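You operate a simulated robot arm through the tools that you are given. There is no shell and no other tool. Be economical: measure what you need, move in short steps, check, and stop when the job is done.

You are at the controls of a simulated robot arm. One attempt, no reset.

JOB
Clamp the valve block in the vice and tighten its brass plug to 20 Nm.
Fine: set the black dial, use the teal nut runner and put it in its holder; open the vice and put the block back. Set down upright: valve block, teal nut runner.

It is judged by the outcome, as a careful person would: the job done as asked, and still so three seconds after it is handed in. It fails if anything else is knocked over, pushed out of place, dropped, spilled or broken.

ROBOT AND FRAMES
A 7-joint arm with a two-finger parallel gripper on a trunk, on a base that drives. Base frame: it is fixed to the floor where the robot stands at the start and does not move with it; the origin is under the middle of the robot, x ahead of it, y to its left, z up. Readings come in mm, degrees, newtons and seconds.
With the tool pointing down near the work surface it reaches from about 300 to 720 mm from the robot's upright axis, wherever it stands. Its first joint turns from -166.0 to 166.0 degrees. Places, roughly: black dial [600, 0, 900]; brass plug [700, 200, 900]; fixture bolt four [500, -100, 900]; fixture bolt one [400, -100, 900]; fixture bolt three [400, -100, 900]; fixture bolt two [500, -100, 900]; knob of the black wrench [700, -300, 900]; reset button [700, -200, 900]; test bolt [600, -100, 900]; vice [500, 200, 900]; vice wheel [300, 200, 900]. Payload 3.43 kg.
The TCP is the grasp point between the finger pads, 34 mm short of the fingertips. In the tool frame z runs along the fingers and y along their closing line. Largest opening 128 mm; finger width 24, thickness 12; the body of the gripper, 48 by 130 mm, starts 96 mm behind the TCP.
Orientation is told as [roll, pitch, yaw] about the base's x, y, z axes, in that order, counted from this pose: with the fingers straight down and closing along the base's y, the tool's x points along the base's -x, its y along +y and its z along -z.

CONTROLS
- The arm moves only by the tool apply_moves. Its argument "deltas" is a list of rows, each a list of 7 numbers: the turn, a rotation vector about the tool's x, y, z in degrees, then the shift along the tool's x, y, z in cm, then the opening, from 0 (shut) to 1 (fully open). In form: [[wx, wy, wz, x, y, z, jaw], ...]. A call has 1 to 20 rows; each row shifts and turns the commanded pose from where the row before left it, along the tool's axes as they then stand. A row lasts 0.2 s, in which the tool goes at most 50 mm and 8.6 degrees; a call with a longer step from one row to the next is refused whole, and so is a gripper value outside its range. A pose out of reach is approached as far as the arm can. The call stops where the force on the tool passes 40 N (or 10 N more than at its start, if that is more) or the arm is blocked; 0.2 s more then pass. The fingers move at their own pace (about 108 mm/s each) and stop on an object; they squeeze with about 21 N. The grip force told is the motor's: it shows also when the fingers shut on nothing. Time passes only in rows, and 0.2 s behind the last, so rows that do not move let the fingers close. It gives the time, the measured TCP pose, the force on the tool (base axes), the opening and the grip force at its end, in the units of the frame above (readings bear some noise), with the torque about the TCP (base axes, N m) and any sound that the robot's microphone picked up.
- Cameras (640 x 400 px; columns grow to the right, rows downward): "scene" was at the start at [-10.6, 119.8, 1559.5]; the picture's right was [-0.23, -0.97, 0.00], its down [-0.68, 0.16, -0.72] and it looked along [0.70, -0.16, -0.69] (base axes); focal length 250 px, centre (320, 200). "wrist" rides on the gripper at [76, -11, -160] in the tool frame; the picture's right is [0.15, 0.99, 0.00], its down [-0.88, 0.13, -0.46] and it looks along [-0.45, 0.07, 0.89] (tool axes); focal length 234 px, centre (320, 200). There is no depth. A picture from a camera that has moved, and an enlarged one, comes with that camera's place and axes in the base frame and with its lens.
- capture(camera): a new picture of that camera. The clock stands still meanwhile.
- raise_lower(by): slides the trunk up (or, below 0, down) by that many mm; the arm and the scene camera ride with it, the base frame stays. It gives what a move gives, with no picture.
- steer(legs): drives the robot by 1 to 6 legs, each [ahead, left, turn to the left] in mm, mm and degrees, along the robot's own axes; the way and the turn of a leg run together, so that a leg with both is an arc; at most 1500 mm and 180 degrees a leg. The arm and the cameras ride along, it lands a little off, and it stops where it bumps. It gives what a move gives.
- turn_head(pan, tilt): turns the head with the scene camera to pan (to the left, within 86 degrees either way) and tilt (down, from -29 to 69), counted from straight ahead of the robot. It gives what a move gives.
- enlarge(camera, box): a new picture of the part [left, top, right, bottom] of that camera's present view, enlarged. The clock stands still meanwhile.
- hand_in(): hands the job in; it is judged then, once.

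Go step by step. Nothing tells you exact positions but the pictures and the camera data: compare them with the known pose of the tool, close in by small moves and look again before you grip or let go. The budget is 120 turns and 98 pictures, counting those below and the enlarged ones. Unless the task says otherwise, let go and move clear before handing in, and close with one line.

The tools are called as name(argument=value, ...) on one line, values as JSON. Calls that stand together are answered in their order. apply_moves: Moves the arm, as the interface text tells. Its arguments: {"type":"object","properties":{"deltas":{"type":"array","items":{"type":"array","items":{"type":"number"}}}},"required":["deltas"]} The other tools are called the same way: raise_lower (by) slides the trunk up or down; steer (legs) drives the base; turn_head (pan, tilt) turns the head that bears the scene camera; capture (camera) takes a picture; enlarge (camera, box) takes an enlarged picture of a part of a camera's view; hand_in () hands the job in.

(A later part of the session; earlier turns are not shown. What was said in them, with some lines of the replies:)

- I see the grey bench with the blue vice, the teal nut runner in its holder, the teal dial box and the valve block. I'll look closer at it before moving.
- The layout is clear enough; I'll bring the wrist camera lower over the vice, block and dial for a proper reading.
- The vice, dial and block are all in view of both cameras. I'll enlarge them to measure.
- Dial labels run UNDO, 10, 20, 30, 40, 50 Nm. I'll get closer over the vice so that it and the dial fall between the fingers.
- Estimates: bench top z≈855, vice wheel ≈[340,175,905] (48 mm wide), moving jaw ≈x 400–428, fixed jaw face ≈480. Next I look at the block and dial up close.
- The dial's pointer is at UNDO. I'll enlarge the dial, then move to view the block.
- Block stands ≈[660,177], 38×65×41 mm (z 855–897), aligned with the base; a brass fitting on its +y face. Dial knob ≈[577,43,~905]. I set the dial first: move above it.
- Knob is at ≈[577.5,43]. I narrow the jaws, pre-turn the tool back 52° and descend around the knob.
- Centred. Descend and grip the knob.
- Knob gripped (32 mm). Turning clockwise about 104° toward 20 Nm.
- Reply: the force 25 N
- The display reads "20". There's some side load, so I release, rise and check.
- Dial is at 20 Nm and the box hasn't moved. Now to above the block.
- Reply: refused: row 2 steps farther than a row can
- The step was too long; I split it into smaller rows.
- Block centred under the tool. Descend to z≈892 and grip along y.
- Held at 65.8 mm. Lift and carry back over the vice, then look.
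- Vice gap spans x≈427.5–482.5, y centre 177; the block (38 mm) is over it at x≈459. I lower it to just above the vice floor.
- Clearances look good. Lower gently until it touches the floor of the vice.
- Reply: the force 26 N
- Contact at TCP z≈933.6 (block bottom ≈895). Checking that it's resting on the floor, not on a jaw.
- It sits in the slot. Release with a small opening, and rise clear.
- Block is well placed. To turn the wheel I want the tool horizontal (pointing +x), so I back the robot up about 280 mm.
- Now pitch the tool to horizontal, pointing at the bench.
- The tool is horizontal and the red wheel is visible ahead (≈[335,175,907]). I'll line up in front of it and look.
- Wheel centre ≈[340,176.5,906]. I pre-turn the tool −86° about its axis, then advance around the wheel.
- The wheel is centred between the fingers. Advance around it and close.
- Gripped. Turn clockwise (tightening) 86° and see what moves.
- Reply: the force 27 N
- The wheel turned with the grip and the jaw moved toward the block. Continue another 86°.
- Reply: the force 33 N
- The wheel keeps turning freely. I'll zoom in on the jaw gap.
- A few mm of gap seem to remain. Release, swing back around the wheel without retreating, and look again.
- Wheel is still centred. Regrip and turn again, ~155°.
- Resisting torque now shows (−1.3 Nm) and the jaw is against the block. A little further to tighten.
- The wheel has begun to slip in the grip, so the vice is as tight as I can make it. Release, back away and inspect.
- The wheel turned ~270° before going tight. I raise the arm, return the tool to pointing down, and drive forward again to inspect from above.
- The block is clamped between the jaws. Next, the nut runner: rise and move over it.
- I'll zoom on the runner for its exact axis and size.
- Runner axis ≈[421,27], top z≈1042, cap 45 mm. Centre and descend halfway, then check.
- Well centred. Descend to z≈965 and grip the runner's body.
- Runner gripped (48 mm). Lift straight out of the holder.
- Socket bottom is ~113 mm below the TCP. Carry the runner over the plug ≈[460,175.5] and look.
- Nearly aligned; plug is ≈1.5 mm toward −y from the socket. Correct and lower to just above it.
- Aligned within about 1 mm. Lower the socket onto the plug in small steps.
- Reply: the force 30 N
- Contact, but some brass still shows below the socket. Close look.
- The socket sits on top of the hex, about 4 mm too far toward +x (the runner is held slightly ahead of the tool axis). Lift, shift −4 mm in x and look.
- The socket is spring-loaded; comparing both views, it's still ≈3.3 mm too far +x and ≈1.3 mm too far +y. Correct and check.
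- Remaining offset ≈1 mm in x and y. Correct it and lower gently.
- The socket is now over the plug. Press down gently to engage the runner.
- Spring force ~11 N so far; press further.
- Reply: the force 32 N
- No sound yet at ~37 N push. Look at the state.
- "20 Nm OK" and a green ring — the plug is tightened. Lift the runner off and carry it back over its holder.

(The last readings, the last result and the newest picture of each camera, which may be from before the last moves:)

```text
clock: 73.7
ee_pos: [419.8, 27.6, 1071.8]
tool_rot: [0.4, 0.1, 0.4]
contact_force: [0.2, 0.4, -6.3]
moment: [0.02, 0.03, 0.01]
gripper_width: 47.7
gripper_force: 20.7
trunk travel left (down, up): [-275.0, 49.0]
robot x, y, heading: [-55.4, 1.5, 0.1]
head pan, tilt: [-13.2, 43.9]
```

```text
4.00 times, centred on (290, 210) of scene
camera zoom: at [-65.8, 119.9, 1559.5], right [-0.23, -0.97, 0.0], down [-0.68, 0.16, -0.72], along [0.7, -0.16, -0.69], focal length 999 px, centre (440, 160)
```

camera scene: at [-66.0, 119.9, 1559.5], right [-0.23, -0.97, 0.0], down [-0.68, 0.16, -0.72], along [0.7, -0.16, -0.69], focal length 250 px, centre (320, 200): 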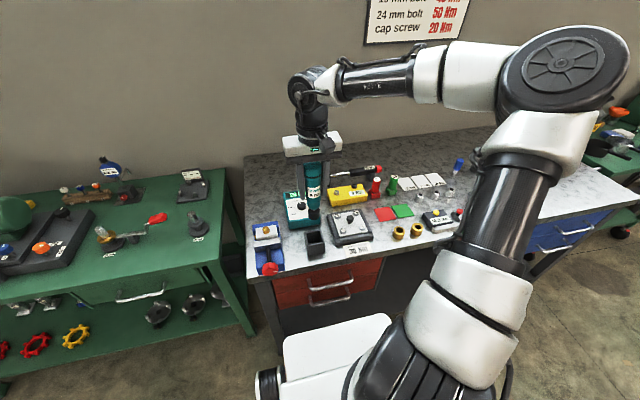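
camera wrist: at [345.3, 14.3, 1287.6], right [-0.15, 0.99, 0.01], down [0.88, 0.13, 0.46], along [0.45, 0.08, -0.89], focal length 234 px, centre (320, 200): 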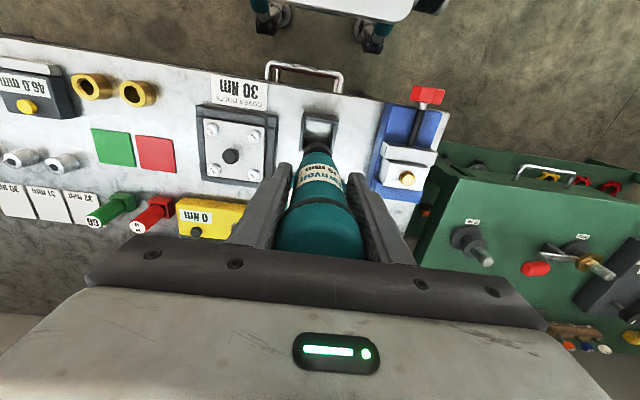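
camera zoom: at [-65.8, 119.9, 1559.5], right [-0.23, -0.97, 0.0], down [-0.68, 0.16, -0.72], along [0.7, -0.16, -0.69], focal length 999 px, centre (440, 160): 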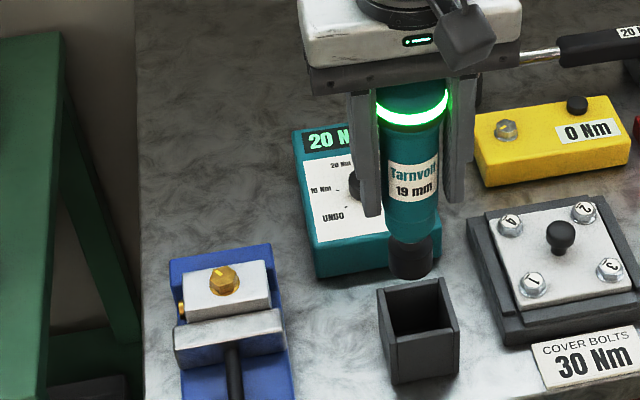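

The runner appears to have pitched ~2–3° in the grip under the press (socket ≈5 mm forward of its pick pose). I compensate by pitching the tool, lower a bit and look again.

apply_moves(deltas=[[0, 2.6, 0, 0, 0, 0, 0.1], [0, 0, 0, 0, 0, 1.5, 0.1], [0, 0, 0, 0, 0, 0, 0.1]])

enlarge(camera="wrist", box=[270, 90, 370, 190])

enlarge(camera="scene", box=[300, 200, 350, 260])

```text
clock: 74.5
ee_pos: [417.9, 28.6, 1056.4]
tool_rot: [0.4, 2.5, 0.4]
contact_force: [-0.4, 0.4, -5.3]
moment: [0.02, 0.05, -0.01]
gripper_width: 47.7
gripper_force: 20.7
trunk travel left (down, up): [-275.0, 49.0]
robot x, y, heading: [-57.1, -2.4, 0.2]
head pan, tilt: [-13.2, 43.9]
```

```text
4.00 times, centred on (320, 140) of wrist
camera zoom: at [350.9, 15.4, 1220.2], right [-0.15, 0.99, 0.01], down [0.9, 0.13, 0.42], along [0.41, 0.08, -0.91], focal length 937 px, centre (320, 440)
```

zoom: 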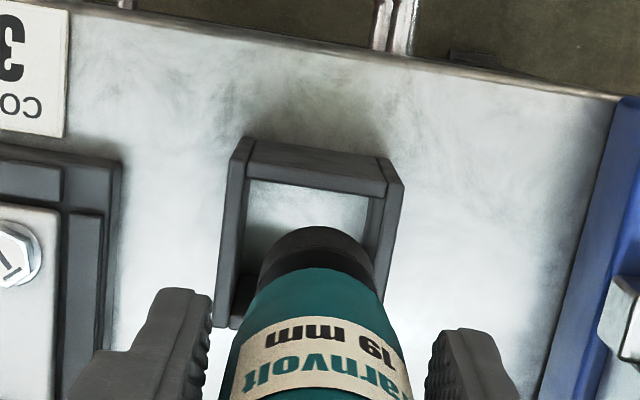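

```text
6.67 times, centred on (325, 230) of scene
camera zoom: at [-65.9, 119.9, 1559.5], right [-0.23, -0.97, 0.0], down [-0.68, 0.16, -0.72], along [0.7, -0.16, -0.69], focal length 1664 px, centre (287, 0)
```

zoom: 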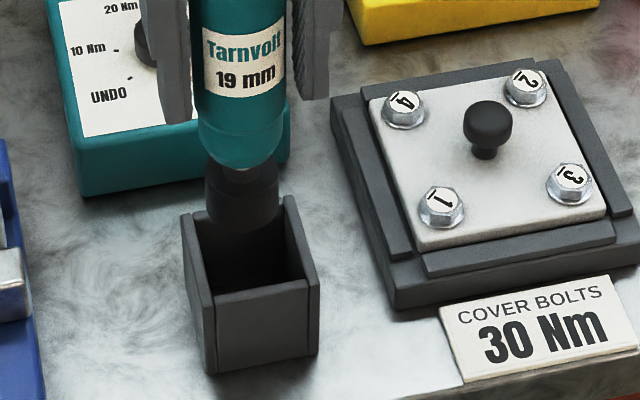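

On closer comparison (ring and label positions) the runner did not tilt; it slid ~14 mm up in the grip. I undo the pitch, shift 3 mm toward −y and look again.

apply_moves(deltas=[[0, -2.6, 0, 0, 0, 0, 0.1], [0, 0, 0, 0, -0.3, 0, 0.1], [0, 0, 0, 0, 0, 0, 0.1]])

enlarge(camera="wrist", box=[260, 90, 380, 210])

enlarge(camera="scene", box=[300, 180, 350, 260])

```text
clock: 75.3
ee_pos: [418.6, 25.7, 1055.4]
tool_rot: [0.5, 0.0, 0.4]
contact_force: [0.7, 0.4, -5.8]
moment: [0.01, 0.05, 0.0]
gripper_width: 47.6
gripper_force: 20.9
trunk travel left (down, up): [-275.0, 49.0]
robot x, y, heading: [-55.2, 1.5, 0.1]
head pan, tilt: [-13.2, 43.9]
```

```text
3.33 times, centred on (320, 150) of wrist
camera zoom: at [343.4, 12.5, 1217.4], right [-0.15, 0.99, 0.01], down [0.88, 0.13, 0.46], along [0.45, 0.08, -0.89], focal length 781 px, centre (320, 367)
```

zoom: 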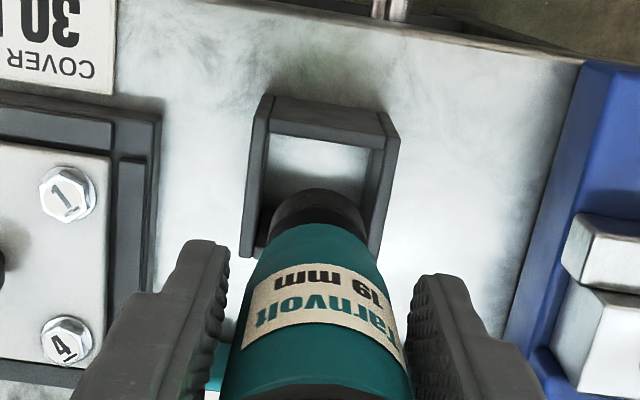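

```text
5.00 times, centred on (325, 220) of scene
camera zoom: at [-65.9, 119.9, 1559.5], right [-0.23, -0.97, 0.0], down [-0.68, 0.16, -0.72], along [0.7, -0.16, -0.69], focal length 1248 px, centre (295, 100)
```

zoom: 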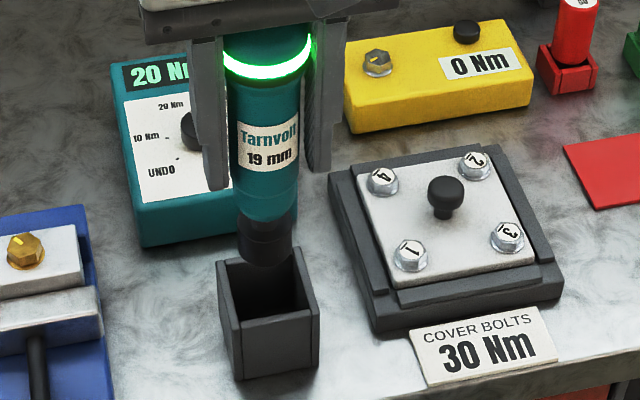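

Nearly aligned over the holder now; small correction (−1.5 mm x, −0.7 mm y) and lower 30 mm, watching force.

apply_moves(deltas=[[0, 0, 0, 0.15, -0.07, 1, 0.1], [0, 0, 0, 0, 0, 1, 0.1], [0, 0, 0, 0, 0, 1, 0.1], [0, 0, 0, 0, 0, 0, 0.1]])

enlarge(camera="wrist", box=[270, 90, 370, 190])

enlarge(camera="scene", box=[300, 200, 350, 260])

```text
clock: 76.3
ee_pos: [418.1, 22.7, 1025.8]
tool_rot: [0.3, -0.1, 0.3]
contact_force: [-0.3, 0.0, -4.8]
moment: [-0.03, 0.03, -0.01]
gripper_width: 47.7
gripper_force: 20.9
trunk travel left (down, up): [-275.0, 49.0]
robot x, y, heading: [-54.4, 0.5, 0.1]
head pan, tilt: [-13.2, 43.9]
```

```text
4.00 times, centred on (320, 140) of wrist
camera zoom: at [342.9, 10.6, 1186.5], right [-0.15, 0.99, 0.01], down [0.88, 0.13, 0.46], along [0.45, 0.08, -0.89], focal length 937 px, centre (320, 440)
```

zoom: 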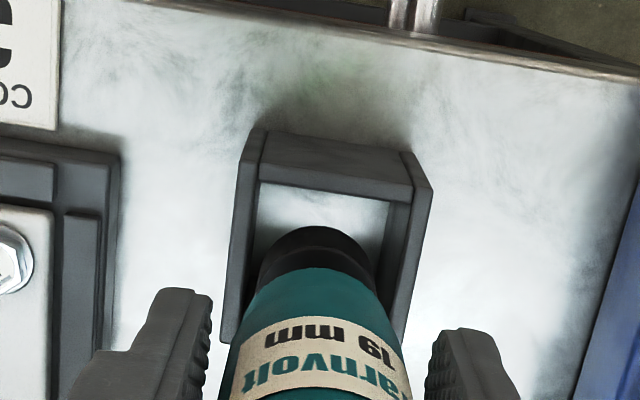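

```text
6.67 times, centred on (325, 230) of scene
camera zoom: at [-65.9, 119.9, 1559.5], right [-0.23, -0.97, 0.0], down [-0.68, 0.16, -0.72], along [0.7, -0.16, -0.69], focal length 1664 px, centre (287, 0)
```

zoom: 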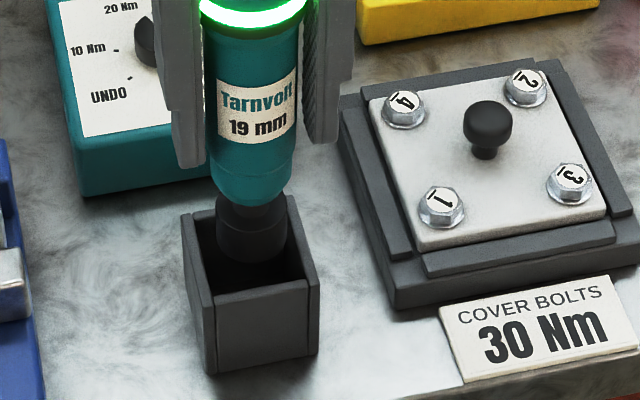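

Socket is entering the holder mouth, ≈4 mm too far +x and ≈1 mm too far −y. Correct, then lower 20 mm.

apply_moves(deltas=[[0, 0, 0, 0.35, 0.08, 0, 0.1], [0, 0, 0, 0, 0, 1, 0.1], [0, 0, 0, 0, 0, 1, 0.1], [0, 0, 0, 0, 0, 0, 0.1]])

enlarge(camera="wrist", box=[270, 90, 370, 190])

enlarge(camera="scene", box=[300, 200, 350, 260])

```text
clock: 77.3
ee_pos: [415.2, 24.9, 1005.2]
tool_rot: [0.5, 0.0, 0.4]
contact_force: [0.0, 0.2, -5.4]
moment: [0.02, 0.02, 0.02]
gripper_width: 47.7
gripper_force: 20.8
trunk travel left (down, up): [-275.0, 49.0]
robot x, y, heading: [-53.6, 2.1, 0.2]
head pan, tilt: [-13.2, 43.9]
```

```text
4.00 times, centred on (320, 140) of wrist
camera zoom: at [340.1, 12.3, 1166.2], right [-0.15, 0.99, 0.01], down [0.88, 0.13, 0.46], along [0.45, 0.08, -0.89], focal length 937 px, centre (320, 440)
```

zoom: 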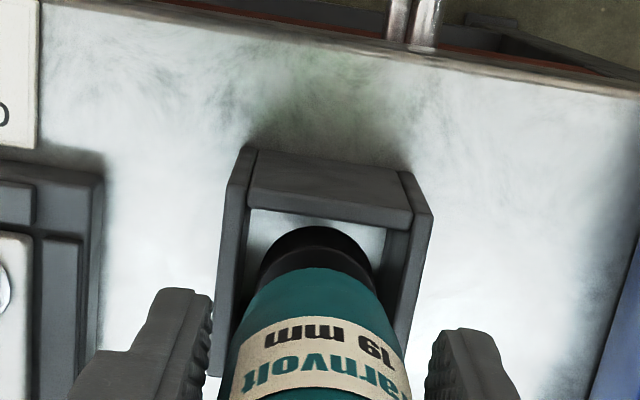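

```text
6.67 times, centred on (325, 230) of scene
camera zoom: at [-65.9, 119.9, 1559.5], right [-0.23, -0.97, 0.0], down [-0.68, 0.16, -0.72], along [0.7, -0.16, -0.69], focal length 1664 px, centre (287, 0)
```

zoom: 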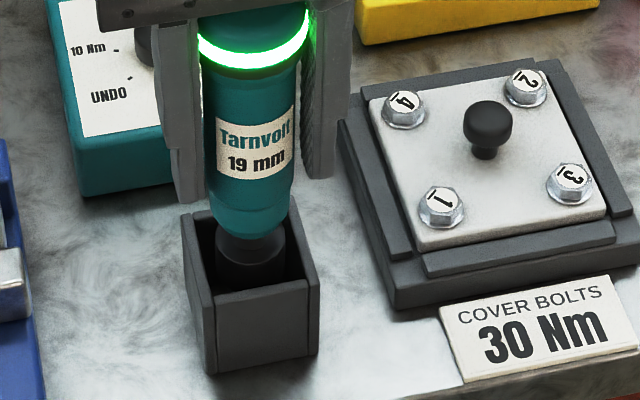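

Well centred in the holder. Lower another 35 mm.

apply_moves(deltas=[[0, 0, 0, 0, 0, 1, 0.1], [0, 0, 0, 0, 0, 1, 0.1], [0, 0, 0, 0, 0, 1, 0.1], [0, 0, 0, 0, 0, 0.5, 0.1], [0, 0, 0, 0, 0, 0, 0.1]])

enlarge(camera="scene", box=[300, 200, 350, 260])

```text
clock: 78.5
ee_pos: [414.3, 27.3, 970.2]
tool_rot: [0.5, 0.0, 0.5]
contact_force: [-0.9, 0.2, -6.0]
moment: [0.02, 0.04, 0.04]
gripper_width: 47.8
gripper_force: 20.9
trunk travel left (down, up): [-275.0, 49.0]
robot x, y, heading: [-54.8, -1.1, 0.1]
head pan, tilt: [-13.2, 43.9]
```

```text
6.67 times, centred on (325, 230) of scene
camera zoom: at [-65.9, 119.9, 1559.5], right [-0.23, -0.97, 0.0], down [-0.68, 0.16, -0.72], along [0.7, -0.16, -0.69], focal length 1664 px, centre (287, 0)
```

zoom: 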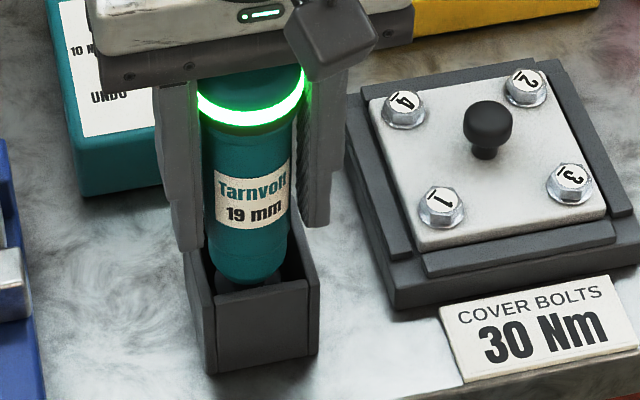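

Almost seated. Lower in small steps to contact.

apply_moves(deltas=[[0, 0, 0, 0, 0, 0.4, 0.1], [0, 0, 0, 0, 0, 0.4, 0.1], [0, 0, 0, 0, 0, 0, 0.1]])

```text
clock: 79.3
ee_pos: [413.6, 27.7, 964.2]
tool_rot: [0.4, 0.0, 0.4]
contact_force: [-0.4, 0.1, -5.9]
moment: [-0.02, 0.03, -0.04]
gripper_width: 47.4
gripper_force: 21.0
trunk travel left (down, up): [-275.0, 49.0]
robot x, y, heading: [-53.3, 3.0, 0.6]
head pan, tilt: [-13.2, 43.9]
```

apply_moves(deltas=[[0, 0, 0, 0, 0, 0.4, 0.1], [0, 0, 0, 0, 0, 0.4, 0.1], [0, 0, 0, 0, 0, 0, 0.1]])

enlarge(camera="scene", box=[300, 200, 350, 260])

```text
clock: 80.1
ee_pos: [415.3, 26.5, 955.4]
tool_rot: [0.4, 0.0, 0.3]
contact_force: [-2.7, -2.5, 4.8]
moment: [-0.38, 0.41, 0.0]
gripper_width: 47.9
gripper_force: 21.3
trunk travel left (down, up): [-275.0, 49.0]
robot x, y, heading: [-58.8, 0.6, 0.1]
head pan, tilt: [-13.2, 43.9]
```

```text
6.67 times, centred on (325, 230) of scene
camera zoom: at [-66.8, 119.6, 1559.6], right [-0.23, -0.97, 0.0], down [-0.68, 0.16, -0.72], along [0.7, -0.16, -0.69], focal length 1664 px, centre (287, 0)
```

zoom: 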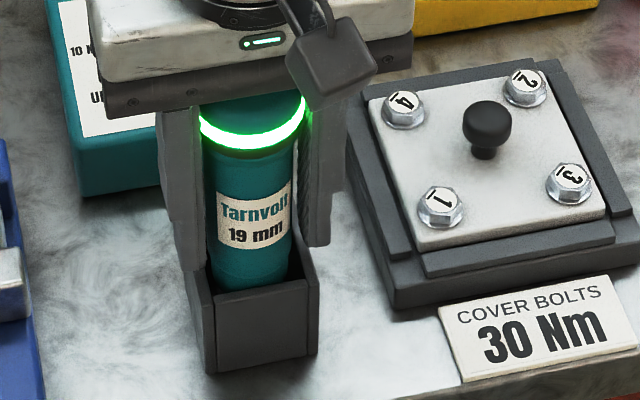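

Contact at z≈955 as predicted: it's seated. Release with moderate opening and rise.

apply_moves(deltas=[[0, 0, 0, 0, 0, 0, 0.42], [0, 0, 0, 0, 0, 0, 0.55], [0, 0, 0, 0, 0, 0, 0.65], [0, 0, 0, 0, 0, 0, 0.65], [0, 0, 0, 0, 0, -3, 0.65], [0, 0, 0, 0, 0, -4, 0.65], [0, 0, 0, 0, 0, -4, 0.65], [0, 0, 0, 0, 0, -4, 0.65], [0, 0, 0, 0, 0, 0, 0.74]])

enlarge(camera="scene", box=[240, 160, 360, 270])

```text
clock: 82.1
ee_pos: [415.5, 25.8, 1104.1]
tool_rot: [0.4, 0.0, 0.4]
contact_force: [0.5, -0.7, 1.0]
moment: [-0.01, 0.0, 0.03]
gripper_width: 94.4
gripper_force: 0.0
trunk travel left (down, up): [-275.0, 49.0]
robot x, y, heading: [-57.0, -3.5, 0.2]
head pan, tilt: [-13.2, 43.9]
```

```text
3.64 times, centred on (300, 215) of scene
camera zoom: at [-66.4, 119.9, 1559.5], right [-0.23, -0.97, 0.0], down [-0.68, 0.16, -0.72], along [0.7, -0.16, -0.69], focal length 908 px, centre (393, 146)
```

zoom: 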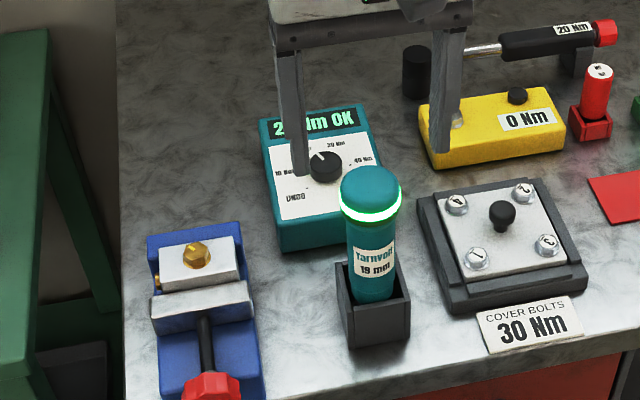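

Runner stands in its holder. Now to open the vice: move over to y≈176, back up and turn the tool horizontal again.

apply_moves(deltas=[[0, 0, 0, 0, 3.8, 0, 0.6], [0, 0, 0, 0, 3.8, 0, 0.6], [0, 0, 0, 0, 3.8, 0, 0.6], [0, 0, 0, 0, 3.6, 0, 0.6], [0, 0, 0, 0, 0, 0, 0.6]])

steer(legs=[[-226, 0, 0]])

apply_moves(deltas=[[0, -8.2, 0, 0, 0, 0, 0.6], [0, -8.2, 0, 0, 0, 0, 0.6], [0, -8.2, 0, 0, 0, 0, 0.6], [0, -8.2, 0, 0, 0, 0, 0.6], [0, -8.2, 0, 0, 0, 0, 0.6], [0, -8.2, 0, 0, 0, 0, 0.6], [0, -8.2, 0, 0, 0, 0, 0.6], [0, -8.2, 0, 0, 0, 0, 0.6], [0, -8.2, 0, 0, 0, 0, 0.6], [0, -8.2, 0, 0, 0, 0, 0.6], [0, -8.0, 0, 0, 0, 0, 0.6], [0, 0, 0, 4, 0, 0, 0.6], [0, 0, 0, 4, 0, 0, 0.6], [0, 0, 0, 4, 0, 0, 0.6], [0, 0, 0, 4, 0, 0, 0.6], [0, 0, 0, 3.6, 0, 2, 0.6], [0, 0, 0, 0, 0, 4, 0.6], [0, 0, 0, 0, 0, 0, 0.6]])

enlarge(camera="wrist", box=[220, 60, 420, 240])

```text
clock: 83.3
ee_pos: [413.4, 176.0, 1108.1]
tool_rot: [0.5, 0.0, 0.3]
contact_force: [-0.4, -0.1, 0.0]
moment: [-0.03, 0.0, 0.03]
gripper_width: 76.8
gripper_force: 0.1
trunk travel left (down, up): [-275.0, 49.0]
robot x, y, heading: [-53.6, -0.6, 0.3]
head pan, tilt: [-13.2, 43.9]
```

```text
clock: 85.0
ee_pos: [185.8, 174.8, 1107.9]
tool_rot: [0.4, 0.0, 0.5]
contact_force: [0.6, 0.0, 0.3]
moment: [-0.01, 0.01, 0.02]
gripper_width: 76.9
gripper_force: 0.0
trunk travel left (down, up): [-275.0, 49.0]
robot x, y, heading: [-282.1, -3.0, 0.2]
head pan, tilt: [-13.2, 43.9]
```

```text
clock: 88.8
ee_pos: [246.6, 175.9, 912.5]
tool_rot: [94.2, -89.6, -93.7]
contact_force: [-0.2, 0.0, 0.7]
moment: [0.02, 0.04, 0.01]
gripper_width: 76.9
gripper_force: 0.1
trunk travel left (down, up): [-275.0, 49.0]
robot x, y, heading: [-279.1, -4.7, 0.4]
head pan, tilt: [-13.2, 43.9]
```

```text
2.22 times, centred on (320, 150) of wrist
camera zoom: at [87.8, 163.7, 837.1], right [-0.01, 0.99, -0.14], down [-0.46, 0.12, 0.88], along [0.89, 0.07, 0.45], focal length 520 px, centre (320, 311)
```

zoom: 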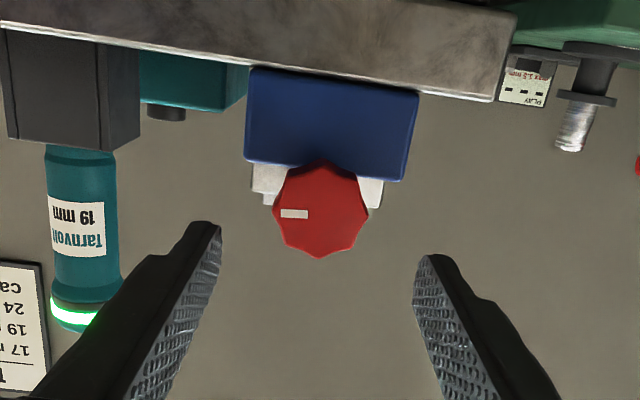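

Wheel is 6 mm below the axis. Correct, pre-turn +86° and advance around it.

apply_moves(deltas=[[0, 0, 0, 0.55, 0.1, 0, 0.6], [0, 0, 8.6, 0, 0, 0, 0.6], [0, 0, 8.6, 0, 0, 0, 0.6], [0, 0, 8.6, 0, 0, 0, 0.6], [0, 0, 8.6, 0, 0, 0, 0.6], [0, 0, 8.6, 0, 0, 0, 0.6], [0, 0, 8.6, 0, 0, 0, 0.6], [0, 0, 8.6, 0, 0, 0, 0.6], [0, 0, 8.6, 0, 0, 0, 0.6], [0, 0, 8.6, 0, 0, 0, 0.6], [0, 0, 8.6, 0, 0, 0, 0.6], [0, 0, 0, 0, 0, 3.5, 0.6], [0, 0, 0, 0, 0, 0, 0.6]])

capture(camera="wrist")

```text
clock: 91.6
ee_pos: [280.7, 179.5, 907.9]
tool_rot: [90.1, -3.4, -89.5]
contact_force: [-0.3, 0.2, -0.1]
moment: [0.03, -0.02, 0.0]
gripper_width: 76.9
gripper_force: 0.0
trunk travel left (down, up): [-275.0, 49.0]
robot x, y, heading: [-279.8, -1.6, 0.3]
head pan, tilt: [-13.2, 43.9]
```

```text
12 pictures are left
camera wrist: at [121.3, 252.9, 893.8], right [0.0, 0.21, 0.98], down [-0.45, -0.87, 0.18], along [0.89, -0.44, 0.09], focal length 234 px, centre (320, 200)
```

wrist: 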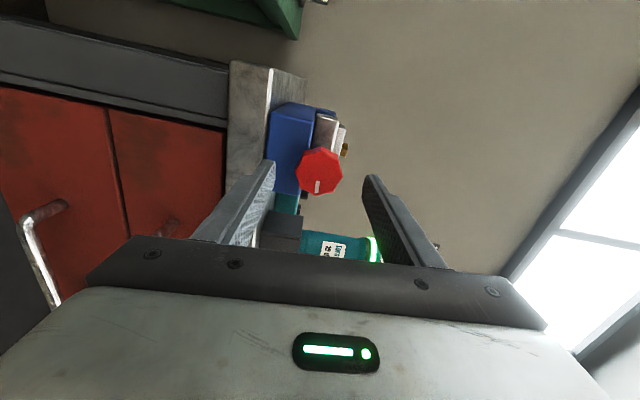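

Centred. (Pictures are getting scarce.) Advance, grip and turn counter-clockwise.

apply_moves(deltas=[[0, 0, 0, 0, 0, 2, 0.6], [0, 0, 0, 0, 0, 1.8, 0.6], [0, 0, 0, 0, 0, 0, 0.1], [0, 0, 0, 0, 0, 0, 0.1], [0, 0, 0, 0, 0, 0, 0.1], [0, 0, -8.6, 0, 0, 0, 0], [0, 0, -8.6, 0, 0, 0, 0], [0, 0, -8.6, 0, 0, 0, 0], [0, 0, -8.6, 0, 0, 0, 0], [0, 0, -8.6, 0, 0, 0, 0], [0, 0, -8.6, 0, 0, 0, 0], [0, 0, -8.6, 0, 0, 0, 0], [0, 0, -8.6, 0, 0, 0, 0], [0, 0, -8.6, 0, 0, 0, 0], [0, 0, -8.6, 0, 0, 0, 0], [0, 0, -8.6, 0, 0, 0, 0], [0, 0, -8.6, 0, 0, 0, 0], [0, 0, -8.6, 0, 0, 0, 0], [0, 0, -8.6, 0, 0, 0, 0], [0, 0, -8.6, 0, 0, 0, 0]])

capture(camera="wrist")

```text
clock: 95.8
ee_pos: [319.1, 172.7, 905.7]
tool_rot: [-89.6, -47.2, 89.8]
contact_force: [-7.9, -27.7, -14.9]
moment: [0.04, 0.28, -0.81]
gripper_width: 47.6
gripper_force: 44.8
trunk travel left (down, up): [-275.0, 49.0]
robot x, y, heading: [-278.9, -0.6, 0.4]
head pan, tilt: [-13.2, 43.9]
```

```text
11 pictures are left
camera wrist: at [159.5, 113.7, 859.1], right [0.0, 0.63, -0.78], down [-0.45, 0.69, 0.56], along [0.89, 0.36, 0.28], focal length 234 px, centre (320, 200)
```

wrist: 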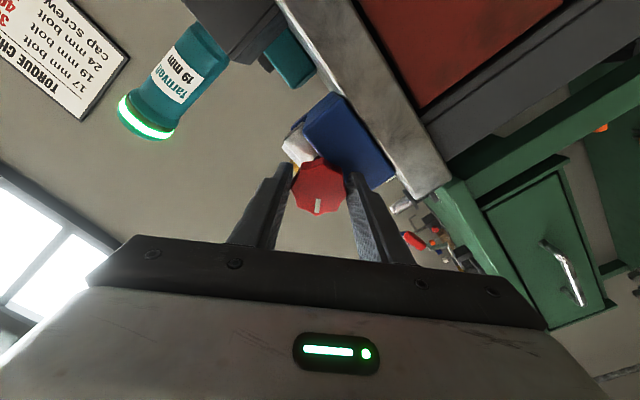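

The wheel follows. Finish this stroke, release and swing back for a second one.

apply_moves(deltas=[[0, 0, -8.6, 0, 0, 0, 0], [0, 0, -8.6, 0, 0, 0, 0], [0, 0, -8.6, 0, 0, 0, 0], [0, 0, -8.6, 0, 0, 0, 0], [0, 0, 0, 0, 0, 0, 0.6], [0, 0, 0, 0, 0, 0, 0.6], [0, 0, 8.6, 0, 0, 0, 0.6], [0, 0, 8.6, 0, 0, 0, 0.6], [0, 0, 8.6, 0, 0, 0, 0.6], [0, 0, 8.6, 0, 0, 0, 0.6], [0, 0, 8.6, 0, 0, 0, 0.6], [0, 0, 8.6, 0, 0, 0, 0.6], [0, 0, 8.6, 0, 0, 0, 0.6], [0, 0, 8.6, 0, 0, 0, 0.6], [0, 0, 8.6, 0, 0, 0, 0.6], [0, 0, 8.6, 0, 0, 0, 0.6], [0, 0, 8.6, 0, 0, 0, 0.6], [0, 0, 8.6, 0, 0, 0, 0.6], [0, 0, 8.6, 0, 0, 0, 0.6]])

apply_moves(deltas=[[0, 0, 0, 0, 0, 0, 0.1], [0, 0, 0, 0, 0, 0, 0.1], [0, 0, 0, 0, 0, 0, 0.1], [0, 0, -8.6, 0, 0, 0, 0], [0, 0, -8.6, 0, 0, 0, 0], [0, 0, -8.6, 0, 0, 0, 0], [0, 0, -8.6, 0, 0, 0, 0], [0, 0, -8.6, 0, 0, 0, 0], [0, 0, -8.6, 0, 0, 0, 0], [0, 0, -8.6, 0, 0, 0, 0], [0, 0, -8.6, 0, 0, 0, 0], [0, 0, -8.6, 0, 0, 0, 0], [0, 0, -8.6, 0, 0, 0, 0], [0, 0, 0, 0, 0, 0, 0]])

```text
clock: 99.8
ee_pos: [319.8, 178.1, 906.7]
tool_rot: [90.0, -55.0, -89.5]
contact_force: [0.2, 0.2, 0.0]
moment: [-0.03, -0.01, 0.0]
gripper_width: 76.8
gripper_force: 0.0
trunk travel left (down, up): [-275.0, 49.0]
robot x, y, heading: [-282.4, -1.9, 0.4]
head pan, tilt: [-13.2, 43.9]
```

```text
clock: 102.8
ee_pos: [320.4, 173.6, 906.5]
tool_rot: [-90.1, -38.7, 90.0]
contact_force: [5.1, -28.7, -4.7]
moment: [0.0, 0.23, -0.51]
gripper_width: 47.2
gripper_force: 45.2
trunk travel left (down, up): [-275.0, 49.0]
robot x, y, heading: [-279.2, -2.5, 0.4]
head pan, tilt: [-13.2, 43.9]
```

That's ~250° of opening, close to the original gap. Release, retreat, and return the tool to pointing down.

apply_moves(deltas=[[0, 0, 0, 0, 0, 0, 0.6], [0, 0, 0, 0, 0, 0, 0.6], [0, 0, 0, 0, 0, -4, 0.6], [0, 0, 0, 0, 0, -4, 0.6], [0, 0, 8.5, 0, 0, 0, 0.6], [0, 0, 8.5, 0, 0, 0, 0.6], [0, 0, 8.5, 0, 0, 0, 0.6], [0, 0, 8.5, 0, 0, 0, 0.6], [0, 0, 8.5, 0, 0, 0, 0.6], [0, 0, 8.3, 0, 0, 0, 0.6], [0, 0, 0, -4, 0, -1, 0.74], [0, 0, 0, -4, 0, -1, 0.74], [0, 0, 0, -4, 0, -1, 0.74], [0, 0, 0, -4, 0, -1, 0.74], [0, 0, 0, 0, 0, 0, 0.74]])

apply_moves(deltas=[[0, 8.2, 0, 0, 0, 0, 0.74], [0, 8.2, 0, 0, 0, 0, 0.74], [0, 8.2, 0, 0, 0, 0, 0.74], [0, 8.2, 0, 0, 0, 0, 0.74], [0, 8.2, 0, 0, 0, 0, 0.74], [0, 8.2, 0, 0, 0, 0, 0.74], [0, 8.2, 0, 0, 0, 0, 0.74], [0, 8.2, 0, 0, 0, 0, 0.74], [0, 8.2, 0, 0, 0, 0, 0.74], [0, 8.2, 0, 0, 0, 0, 0.74], [0, 8.0, 0, 0, 0, 0, 0.74], [0, 0, 0, 0, 0, 0, 0.74]])

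steer(legs=[[262, 0, 0]])

enlarge(camera="wrist", box=[220, 60, 420, 220])

```text
clock: 106.0
ee_pos: [200.8, 178.0, 1069.3]
tool_rot: [-87.4, -89.6, 87.9]
contact_force: [-0.3, -0.1, 1.0]
moment: [-0.03, -0.01, 0.0]
gripper_width: 94.7
gripper_force: 0.1
trunk travel left (down, up): [-275.0, 49.0]
robot x, y, heading: [-280.4, 0.9, 0.5]
head pan, tilt: [-13.2, 43.9]
```

```text
clock: 108.6
ee_pos: [199.1, 179.2, 1067.2]
tool_rot: [-0.4, 0.1, 0.6]
contact_force: [0.7, 0.1, -0.4]
moment: [0.01, 0.05, 0.0]
gripper_width: 94.6
gripper_force: 0.2
trunk travel left (down, up): [-275.0, 49.0]
robot x, y, heading: [-282.7, 0.1, 0.1]
head pan, tilt: [-13.2, 43.9]
```

```text
clock: 110.5
ee_pos: [459.1, 176.2, 1067.0]
tool_rot: [-0.4, 0.0, 0.1]
contact_force: [0.0, -0.6, -0.2]
moment: [0.0, -0.01, -0.03]
gripper_width: 94.7
gripper_force: 0.0
trunk travel left (down, up): [-275.0, 49.0]
robot x, y, heading: [-22.8, 1.8, -0.3]
head pan, tilt: [-13.2, 43.9]
```

```text
2.50 times, centred on (320, 140) of wrist
camera zoom: at [383.9, 166.8, 1227.8], right [-0.15, 0.99, -0.01], down [0.88, 0.14, 0.45], along [0.45, 0.06, -0.89], focal length 585 px, centre (320, 350)
```

zoom: 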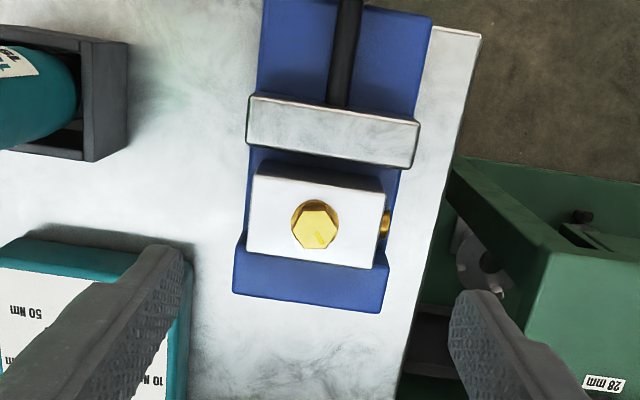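

Vice is open and the block stands free, right under the tool. Descend and grip it along y as before.

apply_moves(deltas=[[0.4, 0, 0, -0.1, 0.1, 0, 0.74], [0, 0, 0, 0, 0, 4, 0.74], [0, 0, 0, 0, 0, 4, 0.74], [0, 0, 0, 0, 0, 3, 0.74], [0, 0, 0, 0, 0, 2, 0.74], [0, 0, 0, 0, 0, 0, 0.74]])

enlarge(camera="wrist", box=[220, 100, 420, 260])

```text
clock: 111.9
ee_pos: [462.8, 176.9, 937.7]
tool_rot: [-0.8, 0.0, 0.2]
contact_force: [-0.8, -1.2, -0.3]
moment: [0.0, -0.01, 0.03]
gripper_width: 94.5
gripper_force: 0.1
trunk travel left (down, up): [-275.0, 49.0]
robot x, y, heading: [-22.5, -3.1, -0.0]
head pan, tilt: [-13.2, 43.9]
```

```text
2.50 times, centred on (320, 180) of wrist
camera zoom: at [386.6, 167.5, 1099.1], right [-0.15, 0.99, -0.01], down [0.88, 0.14, 0.45], along [0.45, 0.06, -0.89], focal length 585 px, centre (320, 250)
```

zoom: 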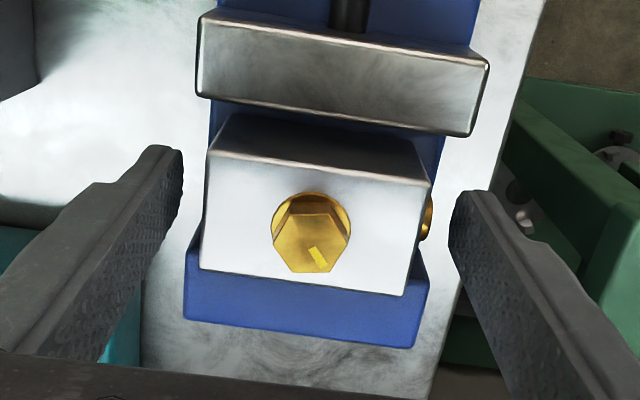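

Block centre is ≈7 mm nearer −x than the tool; correct that, lower the last 3 mm and grip.

apply_moves(deltas=[[-0.8, 0, 0, 0.7, 0.05, 0, 0.74], [0, 0, 0, 0, 0, 0.25, 0.74], [0, 0, 0, 0, 0, 0, 0.5], [0, 0, 0, 0, 0, 0, 0.3], [0, 0, 0, 0, 0, 0, 0.3], [0, 0, 0, 0, 0, 0, 0.3]])

enlarge(camera="wrist", box=[220, 100, 420, 260])

```text
clock: 113.3
ee_pos: [455.0, 176.5, 934.7]
tool_rot: [0.0, 0.0, 0.3]
contact_force: [-0.3, -1.4, 1.3]
moment: [-0.2, -0.03, -0.01]
gripper_width: 65.4
gripper_force: 20.5
trunk travel left (down, up): [-275.0, 49.0]
robot x, y, heading: [-24.5, 0.2, -0.2]
head pan, tilt: [-13.2, 43.9]
```

```text
2.50 times, centred on (320, 180) of wrist
camera zoom: at [378.9, 164.4, 1096.5], right [-0.15, 0.99, 0.0], down [0.88, 0.13, 0.46], along [0.45, 0.07, -0.89], focal length 585 px, centre (320, 250)
```

zoom: 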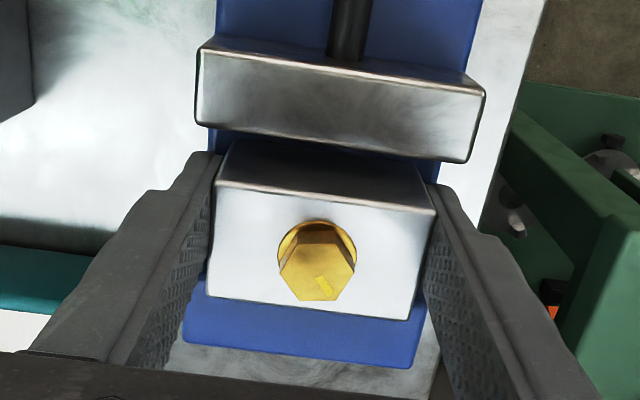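

Good grip, block centred in the fingers. Lift, drive the base to its original spot, and carry the block back to where it stood.

apply_moves(deltas=[[0, 0, 0, 0, 0, -2, 0.3], [0, 0, 0, 0, 0, -4, 0.3], [0, 0, 0, 0, 0, -4, 0.3], [0, 0, 0, 0, 0, 0, 0.3]])

steer(legs=[[23, 0, 0]])

apply_moves(deltas=[[0, 0, 0, -4, 0, 0, 0.3], [0, 0, 0, -4, 0, 0, 0.3], [0, 0, 0, -4, 0, 0, 0.3], [0, 0, 0, -4, 0, 0, 0.3], [0, 0, 0, -2, 0.2, 0, 0.3], [0, 0, 0, 0, 0, 0, 0.3]])

```text
clock: 114.3
ee_pos: [455.4, 177.5, 1035.0]
tool_rot: [0.0, -0.1, 0.3]
contact_force: [0.2, 0.3, -2.9]
moment: [0.0, 0.06, -0.01]
gripper_width: 65.8
gripper_force: 20.8
trunk travel left (down, up): [-275.0, 49.0]
robot x, y, heading: [-26.3, -3.9, 0.2]
head pan, tilt: [-13.2, 43.9]
```

```text
clock: 115.1
ee_pos: [477.1, 177.6, 1034.3]
tool_rot: [0.0, 0.0, 0.3]
contact_force: [-0.2, -0.7, -3.7]
moment: [-0.02, -0.01, -0.04]
gripper_width: 65.8
gripper_force: 21.2
trunk travel left (down, up): [-275.0, 49.0]
robot x, y, heading: [-1.4, 1.4, -0.0]
head pan, tilt: [-13.2, 43.9]
```

```text
clock: 116.5
ee_pos: [656.9, 181.8, 1033.3]
tool_rot: [0.0, 0.0, 0.2]
contact_force: [0.4, -0.5, -3.4]
moment: [0.01, 0.02, -0.01]
gripper_width: 65.5
gripper_force: 20.6
trunk travel left (down, up): [-275.0, 49.0]
robot x, y, heading: [-3.8, -2.2, 0.1]
head pan, tilt: [-13.2, 43.9]
```

Above the original spot. Lower to just over the bench.

apply_moves(deltas=[[0, 0, 0, 0, 0, 4, 0.3], [0, 0, 0, 0, 0, 4, 0.3], [0, 0, 0, 0, 0, 3, 0.3], [0, 0, 0, 0, 0, 1.8, 0.3], [0, 0, 0, 0, 0, 0, 0.3]])

apply_moves(deltas=[[0, 0, 0, 0, 0, 0.4, 0.3], [0, 0, 0, 0, 0, 0.4, 0.3], [0, 0, 0, 0, 0, 0.2, 0.3], [0, 0, 0, 0, 0, 0, 0.3]])

```text
clock: 117.7
ee_pos: [656.3, 179.8, 904.9]
tool_rot: [-0.1, 0.0, 0.2]
contact_force: [-0.3, 0.0, -3.4]
moment: [-0.01, 0.02, -0.01]
gripper_width: 65.7
gripper_force: 21.1
trunk travel left (down, up): [-275.0, 49.0]
robot x, y, heading: [3.1, -2.4, -0.3]
head pan, tilt: [-13.2, 43.9]
```

```text
clock: 118.7
ee_pos: [657.1, 180.9, 895.0]
tool_rot: [0.0, 0.0, 0.2]
contact_force: [0.4, -0.4, -3.6]
moment: [0.0, 0.01, 0.01]
gripper_width: 65.7
gripper_force: 21.4
trunk travel left (down, up): [-275.0, 49.0]
robot x, y, heading: [-0.7, -1.6, 0.2]
head pan, tilt: [-13.2, 43.9]
```

No contact yet; down by 1.5 mm steps.

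apply_moves(deltas=[[0, 0, 0, 0, 0, 0.15, 0.3], [0, 0, 0, 0, 0, 0.1, 0.3], [0, 0, 0, 0, 0, 0, 0.3]])

```text
clock: 119.5
ee_pos: [655.3, 180.7, 892.6]
tool_rot: [0.0, -0.1, 0.3]
contact_force: [-0.1, 0.4, -3.7]
moment: [-0.01, 0.02, -0.01]
gripper_width: 66.0
gripper_force: 20.8
trunk travel left (down, up): [-275.0, 49.0]
robot x, y, heading: [-2.3, -1.2, 0.2]
head pan, tilt: [-13.2, 43.9]
```

apply_moves(deltas=[[0, 0, 0, 0, 0, 0.1, 0.3], [0, 0, 0, 0, 0, 0.1, 0.3], [0, 0, 0, 0, 0, 0, 0.3]])

enlarge(camera="scene", box=[230, 180, 310, 240])

```text
clock: 120.3
ee_pos: [655.1, 179.7, 892.8]
tool_rot: [0.1, 0.0, 0.2]
contact_force: [0.1, 0.1, -2.7]
moment: [-0.01, 0.06, 0.0]
gripper_width: 65.8
gripper_force: 20.9
trunk travel left (down, up): [-275.0, 49.0]
robot x, y, heading: [-2.6, -0.2, -0.0]
head pan, tilt: [-13.2, 43.9]
```

```text
6.67 times, centred on (270, 210) of scene
camera zoom: at [-11.4, 119.7, 1559.5], right [-0.23, -0.97, 0.0], down [-0.68, 0.16, -0.72], along [0.7, -0.16, -0.69], focal length 1664 px, centre (653, 133)
```

zoom: 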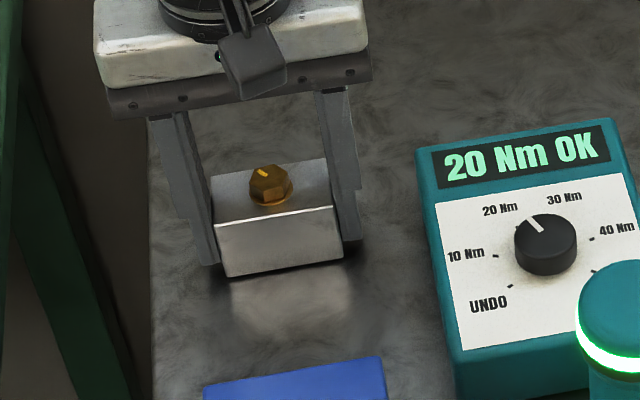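

Essentially back in place (about 4 mm toward +y of original); nudge −3 mm in y and set it down.

apply_moves(deltas=[[0, 0, 0, 0, -0.3, 0, 0.3], [0, 0, 0, 0, 0, 0.1, 0.3], [0, 0, 0, 0, 0, 0.1, 0.3], [0, 0, 0, 0, 0, 0, 0.3]])

```text
clock: 121.3
ee_pos: [655.6, 177.5, 890.3]
tool_rot: [0.0, -0.1, 0.2]
contact_force: [-1.0, -1.8, 5.7]
moment: [-0.11, 0.18, -0.02]
gripper_width: 65.6
gripper_force: 21.0
trunk travel left (down, up): [-275.0, 49.0]
robot x, y, heading: [2.4, -3.8, 0.1]
head pan, tilt: [-13.2, 43.9]
```

Contact with the bench (+9 N). Release and rise.

apply_moves(deltas=[[0, 0, 0, 0, 0, -0.05, 0.4], [0, 0, 0, 0, 0, 0, 0.6], [0, 0, 0, 0, 0, 0, 0.74], [0, 0, 0, 0, 0, 0, 0.74], [0, 0, 0, 0, 0, -3, 0.74], [0, 0, 0, 0, 0, -4, 0.74], [0, 0, 0, 0, 0, -4, 0.74], [0, 0, 0, 0, 0, -4, 0.74], [0, 0, 0, 0, 0, 0, 0.74]])

enlarge(camera="wrist", box=[200, 20, 440, 220])

capture(camera="scene")

```text
clock: 123.3
ee_pos: [655.3, 176.4, 1039.2]
tool_rot: [0.0, 0.1, 0.2]
contact_force: [-0.3, 0.7, 0.5]
moment: [0.02, 0.01, -0.01]
gripper_width: 94.6
gripper_force: 0.0
trunk travel left (down, up): [-275.0, 49.0]
robot x, y, heading: [-0.2, -3.6, 0.1]
head pan, tilt: [-13.2, 43.9]
```

```text
2.00 times, centred on (320, 120) of wrist
camera zoom: at [580.6, 165.3, 1198.6], right [-0.15, 0.99, 0.0], down [0.88, 0.13, 0.46], along [0.45, 0.07, -0.89], focal length 468 px, centre (320, 360)
```

zoom: 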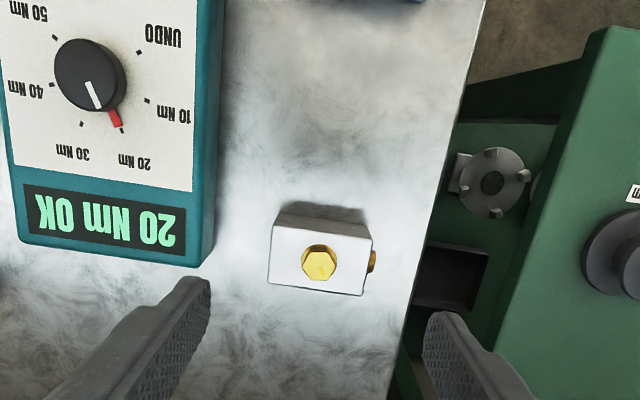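

```text
5 pictures are left
camera scene: at [-11.8, 119.6, 1559.5], right [-0.23, -0.97, 0.0], down [-0.68, 0.16, -0.72], along [0.7, -0.16, -0.69], focal length 250 px, centre (320, 200)
```

scene: 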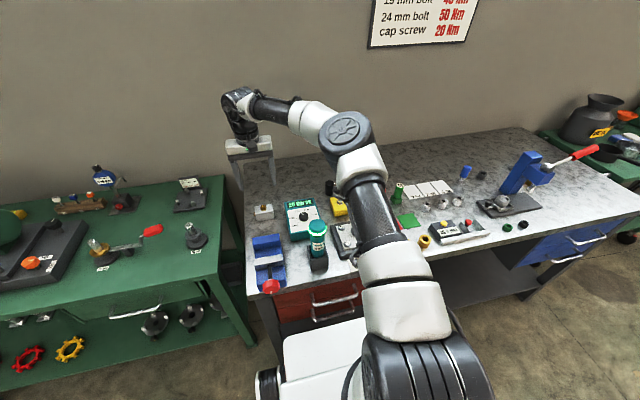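

The block stands upright in its place, the runner is in its holder, the vice is open and the display reads "20 Nm OK". Arm is clear; handing in.

hand_in()

```text
The job is handed in.
```

I clamped the valve block in the vice and tightened its brass plug to 20 Nm; the controller display read "20 Nm OK". The teal nut runner is back upright in its holder. The vice is open, to nearly its original gap. The block stands upright within a few millimetres of where it started.
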